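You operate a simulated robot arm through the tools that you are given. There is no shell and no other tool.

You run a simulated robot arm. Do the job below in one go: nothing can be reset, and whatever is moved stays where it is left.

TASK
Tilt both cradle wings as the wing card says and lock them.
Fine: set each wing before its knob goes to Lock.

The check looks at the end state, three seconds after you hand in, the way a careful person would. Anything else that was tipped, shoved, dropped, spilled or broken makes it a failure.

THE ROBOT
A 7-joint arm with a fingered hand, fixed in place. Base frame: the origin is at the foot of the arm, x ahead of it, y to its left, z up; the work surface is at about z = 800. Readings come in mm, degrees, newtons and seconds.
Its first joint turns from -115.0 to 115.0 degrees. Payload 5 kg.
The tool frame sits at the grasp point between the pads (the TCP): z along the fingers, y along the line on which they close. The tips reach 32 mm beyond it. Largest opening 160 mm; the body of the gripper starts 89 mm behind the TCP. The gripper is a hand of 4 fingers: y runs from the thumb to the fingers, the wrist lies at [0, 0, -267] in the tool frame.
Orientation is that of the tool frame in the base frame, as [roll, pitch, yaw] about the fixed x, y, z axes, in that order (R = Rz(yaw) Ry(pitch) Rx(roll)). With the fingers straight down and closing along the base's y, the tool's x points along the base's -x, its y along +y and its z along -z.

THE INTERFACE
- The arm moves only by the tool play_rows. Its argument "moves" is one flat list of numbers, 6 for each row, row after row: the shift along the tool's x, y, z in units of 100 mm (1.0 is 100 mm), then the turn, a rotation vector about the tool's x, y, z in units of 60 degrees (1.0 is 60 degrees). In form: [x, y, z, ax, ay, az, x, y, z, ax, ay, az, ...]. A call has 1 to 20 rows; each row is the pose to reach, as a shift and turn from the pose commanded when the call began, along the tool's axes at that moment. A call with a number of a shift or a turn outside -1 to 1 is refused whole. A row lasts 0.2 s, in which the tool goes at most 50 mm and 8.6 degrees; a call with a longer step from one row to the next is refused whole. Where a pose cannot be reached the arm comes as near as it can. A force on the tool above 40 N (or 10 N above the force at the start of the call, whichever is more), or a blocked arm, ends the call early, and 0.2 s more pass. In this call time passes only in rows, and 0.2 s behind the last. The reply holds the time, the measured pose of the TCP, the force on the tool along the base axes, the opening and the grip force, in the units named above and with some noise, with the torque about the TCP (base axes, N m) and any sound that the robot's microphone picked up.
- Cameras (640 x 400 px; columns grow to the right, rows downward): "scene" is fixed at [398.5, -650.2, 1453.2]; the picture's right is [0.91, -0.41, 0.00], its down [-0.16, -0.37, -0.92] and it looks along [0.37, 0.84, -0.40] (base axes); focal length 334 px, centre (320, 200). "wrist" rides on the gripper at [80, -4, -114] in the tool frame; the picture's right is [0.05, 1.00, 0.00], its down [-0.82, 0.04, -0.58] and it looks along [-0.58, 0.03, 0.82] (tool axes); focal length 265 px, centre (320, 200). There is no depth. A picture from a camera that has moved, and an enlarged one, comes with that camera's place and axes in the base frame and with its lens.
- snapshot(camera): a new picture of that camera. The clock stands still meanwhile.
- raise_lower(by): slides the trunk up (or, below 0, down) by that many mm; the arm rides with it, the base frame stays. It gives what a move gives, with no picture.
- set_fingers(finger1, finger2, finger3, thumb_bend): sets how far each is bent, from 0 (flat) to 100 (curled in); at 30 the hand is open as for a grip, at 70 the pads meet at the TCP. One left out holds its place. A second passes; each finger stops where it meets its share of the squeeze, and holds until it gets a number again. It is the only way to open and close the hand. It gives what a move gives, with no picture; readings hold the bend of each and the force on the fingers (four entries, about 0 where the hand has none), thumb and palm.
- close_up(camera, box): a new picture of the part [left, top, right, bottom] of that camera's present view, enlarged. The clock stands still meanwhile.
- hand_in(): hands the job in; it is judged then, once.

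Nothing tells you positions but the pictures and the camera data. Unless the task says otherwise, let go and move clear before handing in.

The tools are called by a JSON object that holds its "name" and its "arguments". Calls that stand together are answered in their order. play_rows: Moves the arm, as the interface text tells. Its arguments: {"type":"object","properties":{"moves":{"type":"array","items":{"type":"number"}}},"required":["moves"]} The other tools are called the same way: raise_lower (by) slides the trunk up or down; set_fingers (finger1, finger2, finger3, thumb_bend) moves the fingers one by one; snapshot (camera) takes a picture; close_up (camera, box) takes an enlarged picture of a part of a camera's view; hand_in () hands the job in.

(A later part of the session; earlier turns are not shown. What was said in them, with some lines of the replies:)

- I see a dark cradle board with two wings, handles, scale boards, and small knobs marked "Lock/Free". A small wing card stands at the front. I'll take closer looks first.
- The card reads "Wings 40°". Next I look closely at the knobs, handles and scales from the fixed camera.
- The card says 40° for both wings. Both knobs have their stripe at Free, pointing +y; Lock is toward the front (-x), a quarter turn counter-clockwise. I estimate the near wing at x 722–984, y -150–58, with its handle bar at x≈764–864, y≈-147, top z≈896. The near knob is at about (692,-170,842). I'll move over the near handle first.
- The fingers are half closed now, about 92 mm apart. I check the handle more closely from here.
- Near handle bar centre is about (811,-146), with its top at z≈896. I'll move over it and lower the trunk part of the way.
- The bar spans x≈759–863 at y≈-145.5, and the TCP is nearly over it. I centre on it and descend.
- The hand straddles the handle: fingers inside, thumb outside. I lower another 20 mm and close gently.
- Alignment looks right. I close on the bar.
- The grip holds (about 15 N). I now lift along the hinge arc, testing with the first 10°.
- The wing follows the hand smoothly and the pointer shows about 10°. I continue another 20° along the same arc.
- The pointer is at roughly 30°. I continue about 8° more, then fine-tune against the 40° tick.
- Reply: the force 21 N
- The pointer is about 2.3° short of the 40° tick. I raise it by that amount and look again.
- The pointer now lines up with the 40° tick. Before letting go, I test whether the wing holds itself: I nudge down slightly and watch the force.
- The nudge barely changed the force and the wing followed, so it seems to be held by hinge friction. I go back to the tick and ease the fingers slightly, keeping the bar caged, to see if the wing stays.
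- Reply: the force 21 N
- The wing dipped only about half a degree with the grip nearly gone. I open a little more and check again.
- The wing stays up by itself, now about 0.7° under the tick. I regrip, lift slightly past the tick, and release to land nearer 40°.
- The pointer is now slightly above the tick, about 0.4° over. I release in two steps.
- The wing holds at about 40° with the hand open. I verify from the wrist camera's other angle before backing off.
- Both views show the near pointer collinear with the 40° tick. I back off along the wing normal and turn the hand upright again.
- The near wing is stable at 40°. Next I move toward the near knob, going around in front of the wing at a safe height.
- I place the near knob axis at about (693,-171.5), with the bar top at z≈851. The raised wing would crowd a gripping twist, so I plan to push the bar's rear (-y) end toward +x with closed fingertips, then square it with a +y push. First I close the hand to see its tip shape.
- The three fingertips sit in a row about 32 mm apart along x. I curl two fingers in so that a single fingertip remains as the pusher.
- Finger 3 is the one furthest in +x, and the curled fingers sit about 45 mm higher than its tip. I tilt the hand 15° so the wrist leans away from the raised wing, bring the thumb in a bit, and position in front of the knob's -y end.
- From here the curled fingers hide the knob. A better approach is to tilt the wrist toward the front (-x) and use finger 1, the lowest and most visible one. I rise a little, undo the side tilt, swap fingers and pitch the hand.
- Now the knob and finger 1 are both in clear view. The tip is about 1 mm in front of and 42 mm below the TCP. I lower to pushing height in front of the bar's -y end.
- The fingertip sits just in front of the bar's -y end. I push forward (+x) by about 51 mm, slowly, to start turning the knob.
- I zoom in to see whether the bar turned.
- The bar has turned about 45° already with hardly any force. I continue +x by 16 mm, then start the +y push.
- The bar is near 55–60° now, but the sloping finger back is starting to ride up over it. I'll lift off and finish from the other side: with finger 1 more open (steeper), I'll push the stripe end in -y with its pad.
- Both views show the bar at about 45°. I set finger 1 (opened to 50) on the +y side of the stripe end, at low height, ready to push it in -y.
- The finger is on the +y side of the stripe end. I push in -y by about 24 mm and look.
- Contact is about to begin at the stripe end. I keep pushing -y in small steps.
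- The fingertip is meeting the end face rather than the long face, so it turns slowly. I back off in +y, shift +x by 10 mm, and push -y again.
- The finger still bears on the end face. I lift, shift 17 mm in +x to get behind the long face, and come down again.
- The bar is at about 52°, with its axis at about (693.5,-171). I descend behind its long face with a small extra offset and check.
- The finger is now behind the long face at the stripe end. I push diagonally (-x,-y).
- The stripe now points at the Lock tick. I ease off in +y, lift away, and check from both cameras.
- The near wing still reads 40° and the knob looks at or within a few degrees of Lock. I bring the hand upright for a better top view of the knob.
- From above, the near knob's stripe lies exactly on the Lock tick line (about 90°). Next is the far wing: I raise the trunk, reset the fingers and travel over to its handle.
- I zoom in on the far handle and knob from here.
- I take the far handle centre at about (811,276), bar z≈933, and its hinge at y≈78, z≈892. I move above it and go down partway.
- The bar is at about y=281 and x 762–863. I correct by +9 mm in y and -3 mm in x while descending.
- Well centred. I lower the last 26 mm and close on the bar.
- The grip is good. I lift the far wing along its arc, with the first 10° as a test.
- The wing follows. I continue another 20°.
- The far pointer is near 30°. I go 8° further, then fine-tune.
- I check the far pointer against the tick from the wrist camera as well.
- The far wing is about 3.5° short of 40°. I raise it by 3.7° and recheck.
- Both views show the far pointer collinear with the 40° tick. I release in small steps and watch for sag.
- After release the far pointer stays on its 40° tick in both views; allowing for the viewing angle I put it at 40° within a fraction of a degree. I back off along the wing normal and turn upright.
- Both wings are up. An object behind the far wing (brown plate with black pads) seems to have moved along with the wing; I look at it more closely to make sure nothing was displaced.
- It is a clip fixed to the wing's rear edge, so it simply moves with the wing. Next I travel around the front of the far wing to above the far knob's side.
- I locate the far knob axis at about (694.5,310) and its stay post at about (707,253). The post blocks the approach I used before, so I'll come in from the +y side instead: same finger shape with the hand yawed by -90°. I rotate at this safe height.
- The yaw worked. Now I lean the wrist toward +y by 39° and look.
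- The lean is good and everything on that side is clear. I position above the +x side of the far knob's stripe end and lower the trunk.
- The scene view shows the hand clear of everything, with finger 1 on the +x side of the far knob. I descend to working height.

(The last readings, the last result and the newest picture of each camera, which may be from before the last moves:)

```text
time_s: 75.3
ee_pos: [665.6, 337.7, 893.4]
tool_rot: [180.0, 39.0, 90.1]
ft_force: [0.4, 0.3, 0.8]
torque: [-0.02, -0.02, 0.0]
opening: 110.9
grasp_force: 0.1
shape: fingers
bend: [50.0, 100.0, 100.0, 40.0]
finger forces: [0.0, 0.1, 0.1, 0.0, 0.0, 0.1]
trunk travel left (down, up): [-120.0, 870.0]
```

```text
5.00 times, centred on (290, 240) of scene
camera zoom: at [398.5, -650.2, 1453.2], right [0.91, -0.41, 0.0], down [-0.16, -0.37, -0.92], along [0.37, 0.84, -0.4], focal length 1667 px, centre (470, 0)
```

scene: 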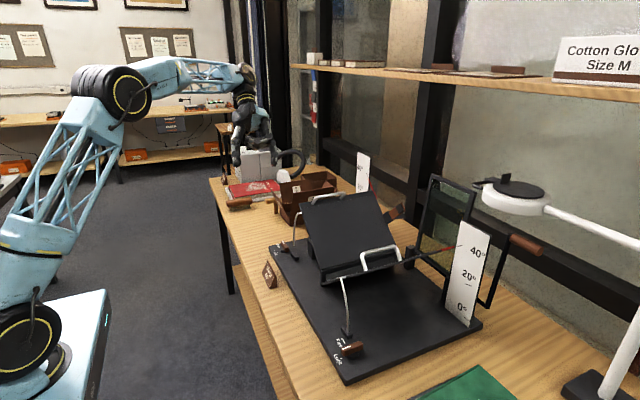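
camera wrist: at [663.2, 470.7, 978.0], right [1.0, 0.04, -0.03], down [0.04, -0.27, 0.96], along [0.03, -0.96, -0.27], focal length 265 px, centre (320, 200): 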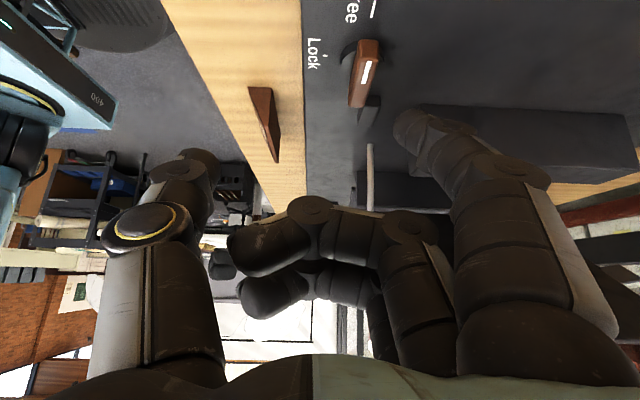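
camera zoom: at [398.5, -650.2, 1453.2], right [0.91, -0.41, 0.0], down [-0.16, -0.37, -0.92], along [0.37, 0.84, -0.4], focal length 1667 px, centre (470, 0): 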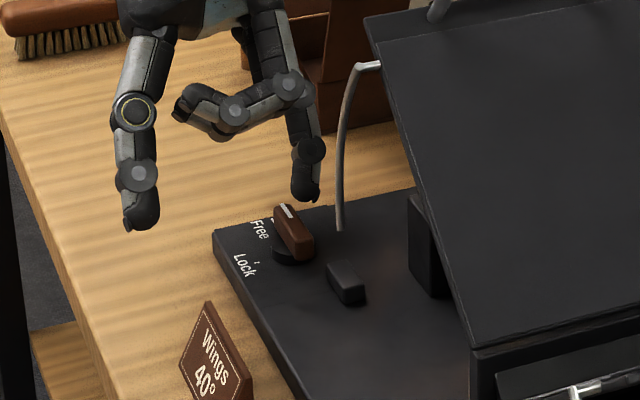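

The finger is beside the long face of the bar's stripe end. I push in -x in small steps.

{"name": "play_rows", "arguments": {"moves": [0, -0.06, 0, 0, 0, 0, 0, -0.11, 0, 0, 0, 0, 0, -0.16, 0, 0, 0, 0, 0, -0.2, 0, 0, 0, 0]}}

{"name": "close_up", "arguments": {"camera": "wrist", "box": [290, 40, 490, 180]}}

{"name": "close_up", "arguments": {"camera": "scene", "box": [250, 200, 330, 280]}}

```text
time_s: 76.3
ee_pos: [647.0, 337.7, 891.8]
tool_rot: [-179.9, 39.1, 90.1]
ft_force: [0.5, 1.0, -0.1]
torque: [0.08, -0.02, 0.06]
opening: 112.0
grasp_force: 1.2
shape: fingers
bend: [50.0, 100.0, 100.0, 40.0]
finger forces: [1.3, 0.1, 0.0, 0.1, 0.1, 0.1]
trunk travel left (down, up): [-120.0, 870.0]
```

```text
2.86 times, centred on (390, 110) of wrist
camera zoom: at [643.0, 471.4, 928.9], right [1.0, 0.04, -0.03], down [0.04, -0.27, 0.96], along [0.03, -0.96, -0.27], focal length 758 px, centre (120, 457)
```

zoom: 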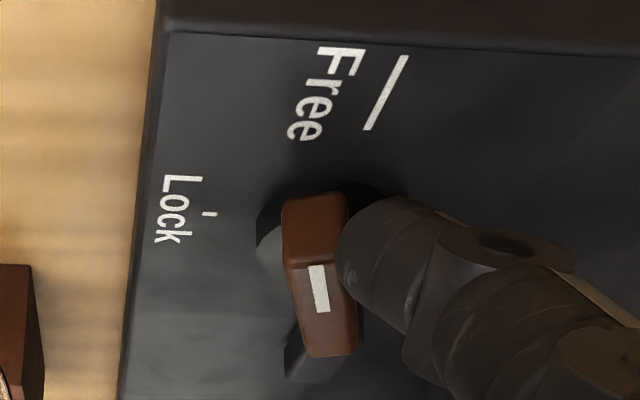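

```text
5.00 times, centred on (290, 240) of scene
camera zoom: at [398.5, -650.2, 1453.2], right [0.91, -0.41, 0.0], down [-0.16, -0.37, -0.92], along [0.37, 0.84, -0.4], focal length 1667 px, centre (470, 0)
```

zoom: 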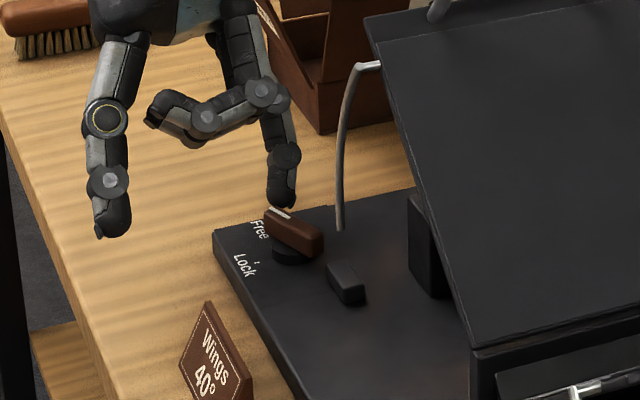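

The bar has turned about 20°. I continue in -x.

{"name": "play_rows", "arguments": {"moves": [0, -0.05, 0, 0, 0, 0, 0, -0.1, 0, 0, 0, 0, 0, -0.14, 0, 0, 0, 0]}}

{"name": "close_up", "arguments": {"camera": "wrist", "box": [290, 40, 490, 180]}}

{"name": "close_up", "arguments": {"camera": "scene", "box": [250, 200, 330, 280]}}

```text
time_s: 77.1
ee_pos: [632.3, 336.9, 893.0]
tool_rot: [-180.0, 38.9, 90.0]
ft_force: [0.4, 0.8, -0.5]
torque: [0.0, 0.02, 0.04]
opening: 112.1
grasp_force: 0.1
shape: fingers
bend: [50.0, 100.0, 100.0, 40.0]
finger forces: [0.4, 0.1, 0.0, 0.0, 0.0, 0.0]
trunk travel left (down, up): [-120.0, 870.0]
```

```text
2.86 times, centred on (390, 110) of wrist
camera zoom: at [628.6, 470.1, 928.9], right [1.0, 0.04, -0.03], down [0.04, -0.27, 0.96], along [0.03, -0.96, -0.27], focal length 758 px, centre (120, 457)
```

zoom: 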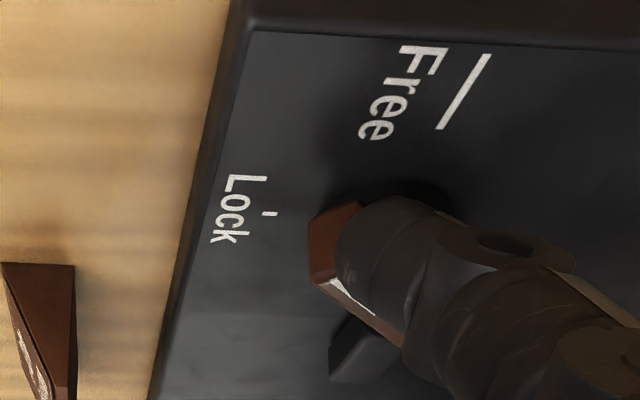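

```text
5.00 times, centred on (290, 240) of scene
camera zoom: at [398.5, -650.2, 1453.2], right [0.91, -0.41, 0.0], down [-0.16, -0.37, -0.92], along [0.37, 0.84, -0.4], focal length 1667 px, centre (470, 0)
```

zoom: 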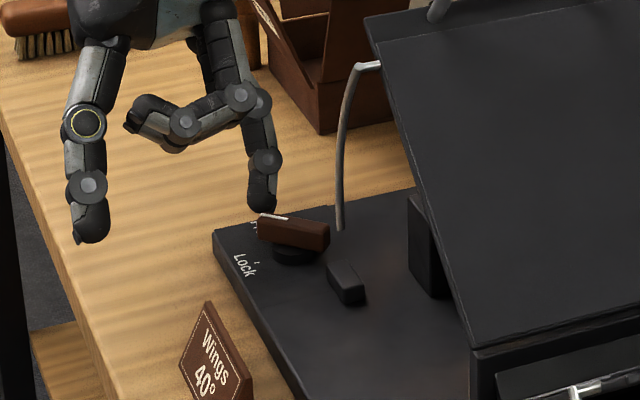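

The bar is at about 55–58°. Now I push forward (-y) with a slight further -x.

{"name": "play_rows", "arguments": {"moves": [-0.023, -0.02, 0.019, 0, 0, 0, -0.047, -0.03, 0.038, 0, 0, 0]}}

{"name": "close_up", "arguments": {"camera": "wrist", "box": [290, 40, 490, 180]}}

{"name": "close_up", "arguments": {"camera": "scene", "box": [260, 225, 320, 265]}}

```text
time_s: 77.7
ee_pos: [628.4, 330.2, 891.9]
tool_rot: [180.0, 39.0, 90.1]
ft_force: [-0.1, 1.3, -0.1]
torque: [0.02, 0.0, 0.08]
opening: 110.9
grasp_force: 0.2
shape: fingers
bend: [50.0, 100.0, 100.0, 40.0]
finger forces: [0.7, 0.0, 0.0, 0.1, 0.0, 0.1]
trunk travel left (down, up): [-120.0, 870.0]
```

```text
2.86 times, centred on (390, 110) of wrist
camera zoom: at [625.5, 464.0, 929.7], right [1.0, 0.04, -0.03], down [0.04, -0.27, 0.96], along [0.03, -0.96, -0.27], focal length 758 px, centre (120, 457)
```

zoom: 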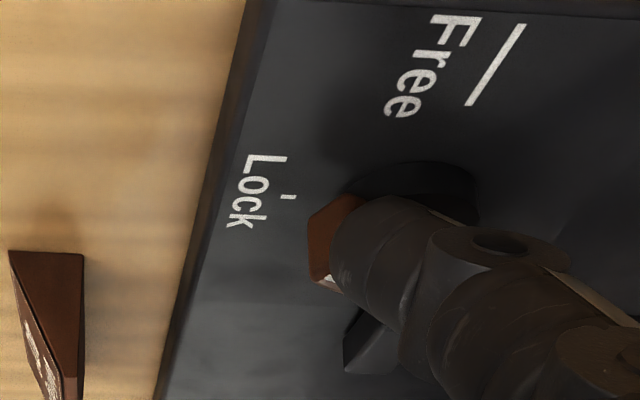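

```text
10.00 times, centred on (290, 245) of scene
camera zoom: at [398.5, -650.2, 1453.2], right [0.91, -0.41, 0.0], down [-0.16, -0.37, -0.92], along [0.37, 0.84, -0.4], focal length 3335 px, centre (620, -250)
```

zoom: 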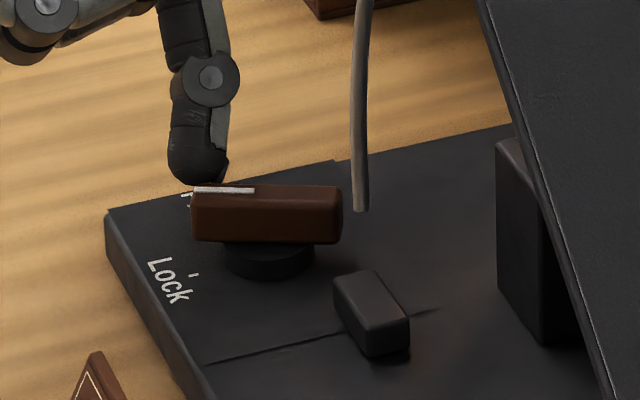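

The bar is at about 66°. I push -y by another 7 mm.

{"name": "play_rows", "arguments": {"moves": [-0.027, 0, 0.022, 0, 0, 0, -0.054, 0, 0.044, 0, 0, 0]}}

{"name": "close_up", "arguments": {"camera": "wrist", "box": [290, 40, 490, 180]}}

{"name": "close_up", "arguments": {"camera": "scene", "box": [260, 225, 320, 265]}}

```text
time_s: 78.3
ee_pos: [630.3, 323.1, 891.0]
tool_rot: [180.0, 39.0, 90.0]
ft_force: [-0.4, -0.3, 0.0]
torque: [-0.01, 0.02, -0.01]
opening: 110.7
grasp_force: 0.1
shape: fingers
bend: [50.0, 100.0, 100.0, 40.0]
finger forces: [0.1, 0.0, 0.0, 0.0, 0.0, 0.0]
trunk travel left (down, up): [-120.0, 870.0]
```

```text
2.86 times, centred on (390, 110) of wrist
camera zoom: at [626.1, 457.3, 928.7], right [1.0, 0.04, -0.03], down [0.04, -0.27, 0.96], along [0.03, -0.96, -0.27], focal length 758 px, centre (120, 457)
```

zoom: 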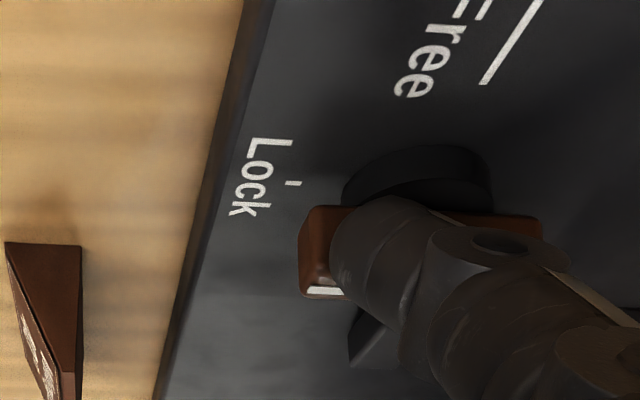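

```text
10.00 times, centred on (290, 245) of scene
camera zoom: at [398.5, -650.2, 1453.2], right [0.91, -0.41, 0.0], down [-0.16, -0.37, -0.92], along [0.37, 0.84, -0.4], focal length 3335 px, centre (620, -250)
```

zoom: 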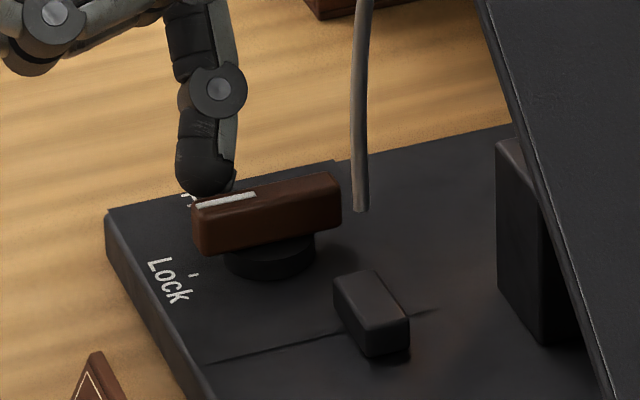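

The bar looks parallel to x now, pointing at Lock. I back off in +y, rise, and check from both cameras.

{"name": "play_rows", "arguments": {"moves": [0.06, 0, -0.047, 0, 0, 0, 0.156, 0, -0.126, 0, 0, 0, -0.1, 0, -0.44, 0, 0, 0, -0.36, 0, -0.76, 0, 0, 0, -0.48, 0, -0.9, 0, 0, 0]}}

{"name": "snapshot", "arguments": {"camera": "wrist"}}

{"name": "close_up", "arguments": {"camera": "scene", "box": [260, 225, 320, 265]}}

```text
time_s: 79.5
ee_pos: [630.6, 343.1, 989.9]
tool_rot: [-180.0, 38.9, 90.0]
ft_force: [0.6, -1.2, 0.0]
torque: [0.02, -0.01, 0.0]
opening: 110.9
grasp_force: 0.0
shape: fingers
bend: [50.0, 100.0, 100.0, 40.0]
finger forces: [0.1, 0.1, 0.0, 0.0, 0.1, 0.0]
trunk travel left (down, up): [-120.0, 870.0]
```

```text
taken
camera wrist: at [626.8, 476.8, 1027.3], right [1.0, 0.04, -0.03], down [0.04, -0.27, 0.96], along [0.03, -0.96, -0.27], focal length 265 px, centre (320, 200)
```

wrist: 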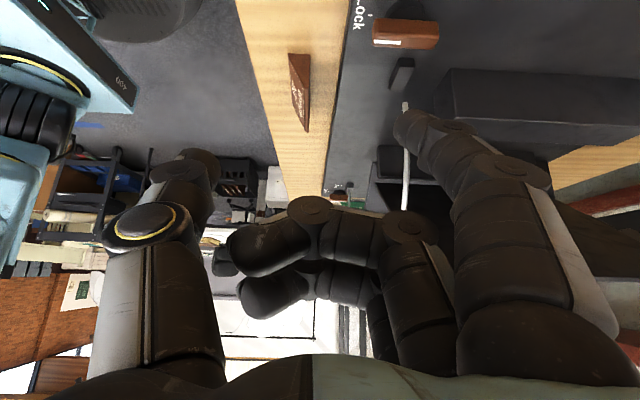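

```text
10.00 times, centred on (290, 245) of scene
camera zoom: at [398.5, -650.2, 1453.2], right [0.91, -0.41, 0.0], down [-0.16, -0.37, -0.92], along [0.37, 0.84, -0.4], focal length 3335 px, centre (620, -250)
```

zoom: 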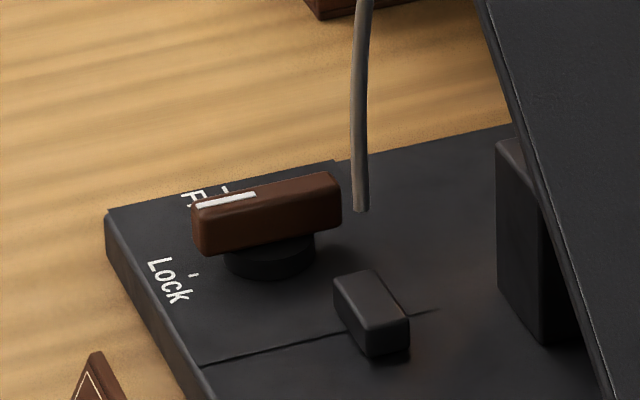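

{"name": "close_up", "arguments": {"camera": "wrist", "box": [330, 0, 470, 90]}}

{"name": "close_up", "arguments": {"camera": "scene", "box": [315, 325, 385, 375]}}

```text
4.44 times, centred on (400, 45) of wrist
camera zoom: at [626.8, 476.8, 1027.3], right [1.0, 0.04, -0.03], down [0.04, -0.27, 0.96], along [0.03, -0.96, -0.27], focal length 1180 px, centre (-36, 889)
```

zoom: 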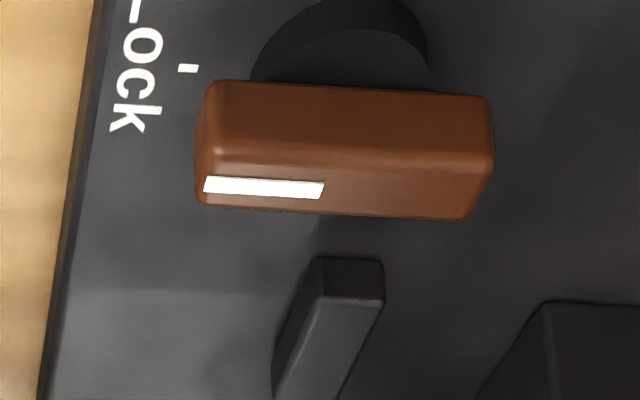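

```text
8.00 times, centred on (350, 350) of scene
camera zoom: at [398.5, -650.2, 1453.2], right [0.91, -0.41, 0.0], down [-0.16, -0.37, -0.92], along [0.37, 0.84, -0.4], focal length 2668 px, centre (80, -1000)
```

zoom: 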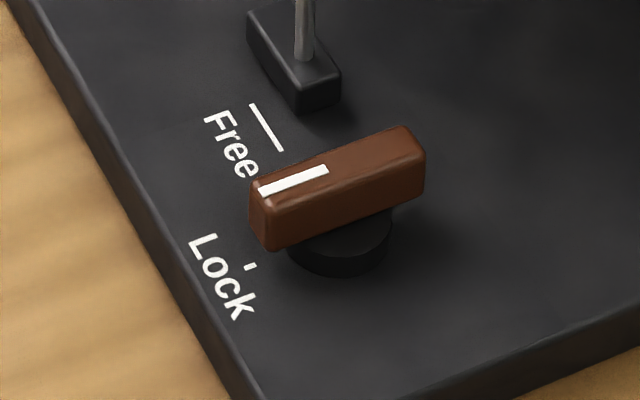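

Both knobs read at Lock: the far knob is exactly on the x line and the near one within about a degree. I raise the hand clear and do a final check of everything.

{"name": "raise_lower", "arguments": {"by": 200}}

{"name": "play_rows", "arguments": {"moves": [0, -0.1, 0, 0, 0.13, 0, 0, -0.3, 0, 0, 0.26, 0, 0, -0.5, 0, 0, 0.39, 0, 0, -0.7, 0, 0, 0.52, 0, 0, -0.9, 0, 0, 0.65, 0]}}

{"name": "snapshot", "arguments": {"camera": "scene"}}

{"name": "snapshot", "arguments": {"camera": "wrist"}}

{"name": "close_up", "arguments": {"camera": "scene", "box": [430, 210, 500, 260]}}

{"name": "close_up", "arguments": {"camera": "scene", "box": [355, 150, 395, 190]}}

```text
time_s: 81.7
ee_pos: [631.1, 343.8, 1189.9]
tool_rot: [-180.0, 38.9, 90.0]
ft_force: [0.7, -0.4, -0.2]
torque: [0.01, -0.01, 0.03]
opening: 111.1
grasp_force: 0.0
shape: fingers
bend: [50.0, 100.0, 100.0, 40.0]
finger forces: [0.0, 0.0, 0.0, 0.0, 0.0, 0.0]
trunk travel left (down, up): [-320.0, 670.0]
```

```text
time_s: 82.9
ee_pos: [542.3, 342.3, 1191.2]
tool_rot: [180.0, -0.1, 89.9]
ft_force: [0.4, -0.4, 0.7]
torque: [-0.03, -0.03, -0.01]
opening: 110.7
grasp_force: 0.0
shape: fingers
bend: [50.0, 100.0, 100.0, 40.0]
finger forces: [0.0, 0.1, 0.0, 0.1, 0.1, 0.0]
trunk travel left (down, up): [-320.0, 670.0]
```

```text
taken
```

scene: 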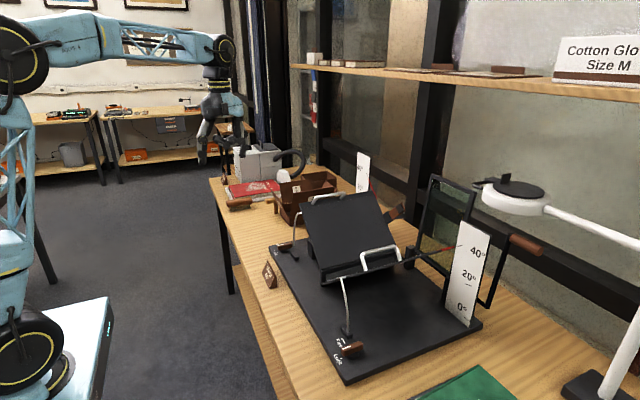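

```text
taken
camera wrist: at [538.2, 422.4, 1304.4], right [1.0, 0.05, 0.0], down [0.04, -0.82, 0.58], along [0.03, -0.57, -0.82], focal length 265 px, centre (320, 200)
```

wrist: 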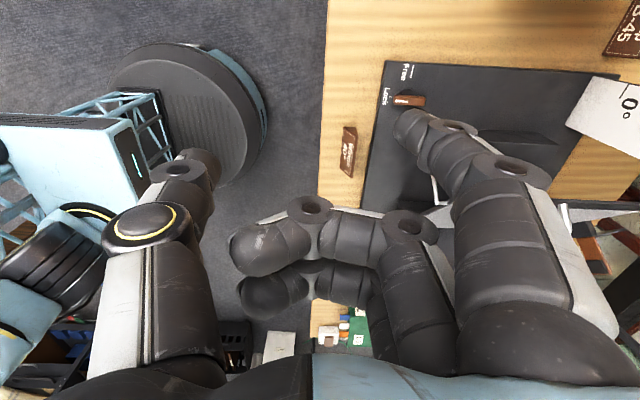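

```text
8.00 times, centred on (465, 235) of scene
camera zoom: at [398.5, -650.2, 1453.2], right [0.91, -0.41, 0.0], down [-0.16, -0.37, -0.92], along [0.37, 0.84, -0.4], focal length 2668 px, centre (-840, -80)
```

zoom: 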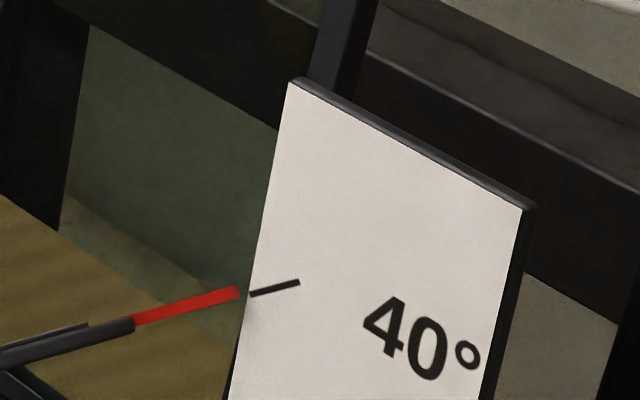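

```text
10.00 times, centred on (375, 170) of scene
camera zoom: at [398.5, -650.2, 1453.2], right [0.91, -0.41, 0.0], down [-0.16, -0.37, -0.92], along [0.37, 0.84, -0.4], focal length 3335 px, centre (-230, 500)
```

zoom: 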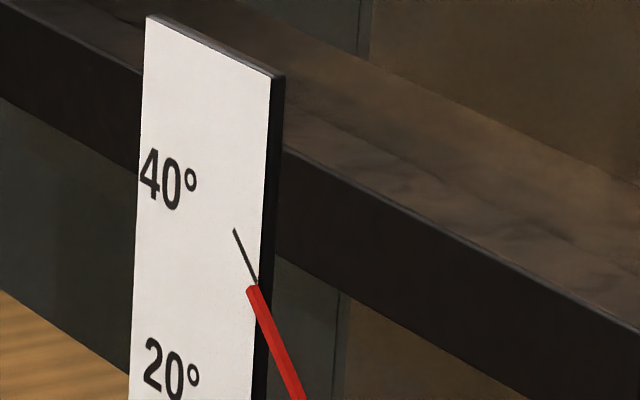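

Both wings sit at their 40° ticks, both knobs point to Lock, and nothing else on the bench has moved. The hand is empty and clear, so I hand in.

{"name": "hand_in", "arguments": {}}

```text
The job is handed in.
```

Both cradle wings are set to 40°, as the wing card says, and both knobs are turned to Lock. I've handed the job in but haven't seen the result of the check.

- **Wings:** Each pointer lines up with its 40° tick, to within about half a degree. I released and checked each wing before turning its knob.
- **Knobs:** The far knob points straight at Lock. The near one looked exact from above and about 1.5° to 3° short from the fixed camera.
- **Everything else:** I saw nothing tipped or moved in the final pictures. The clip on the far wing's rear edge moved, but only because it is fixed to the wing.
- **Hand:** It is empty and well clear of the cradle.
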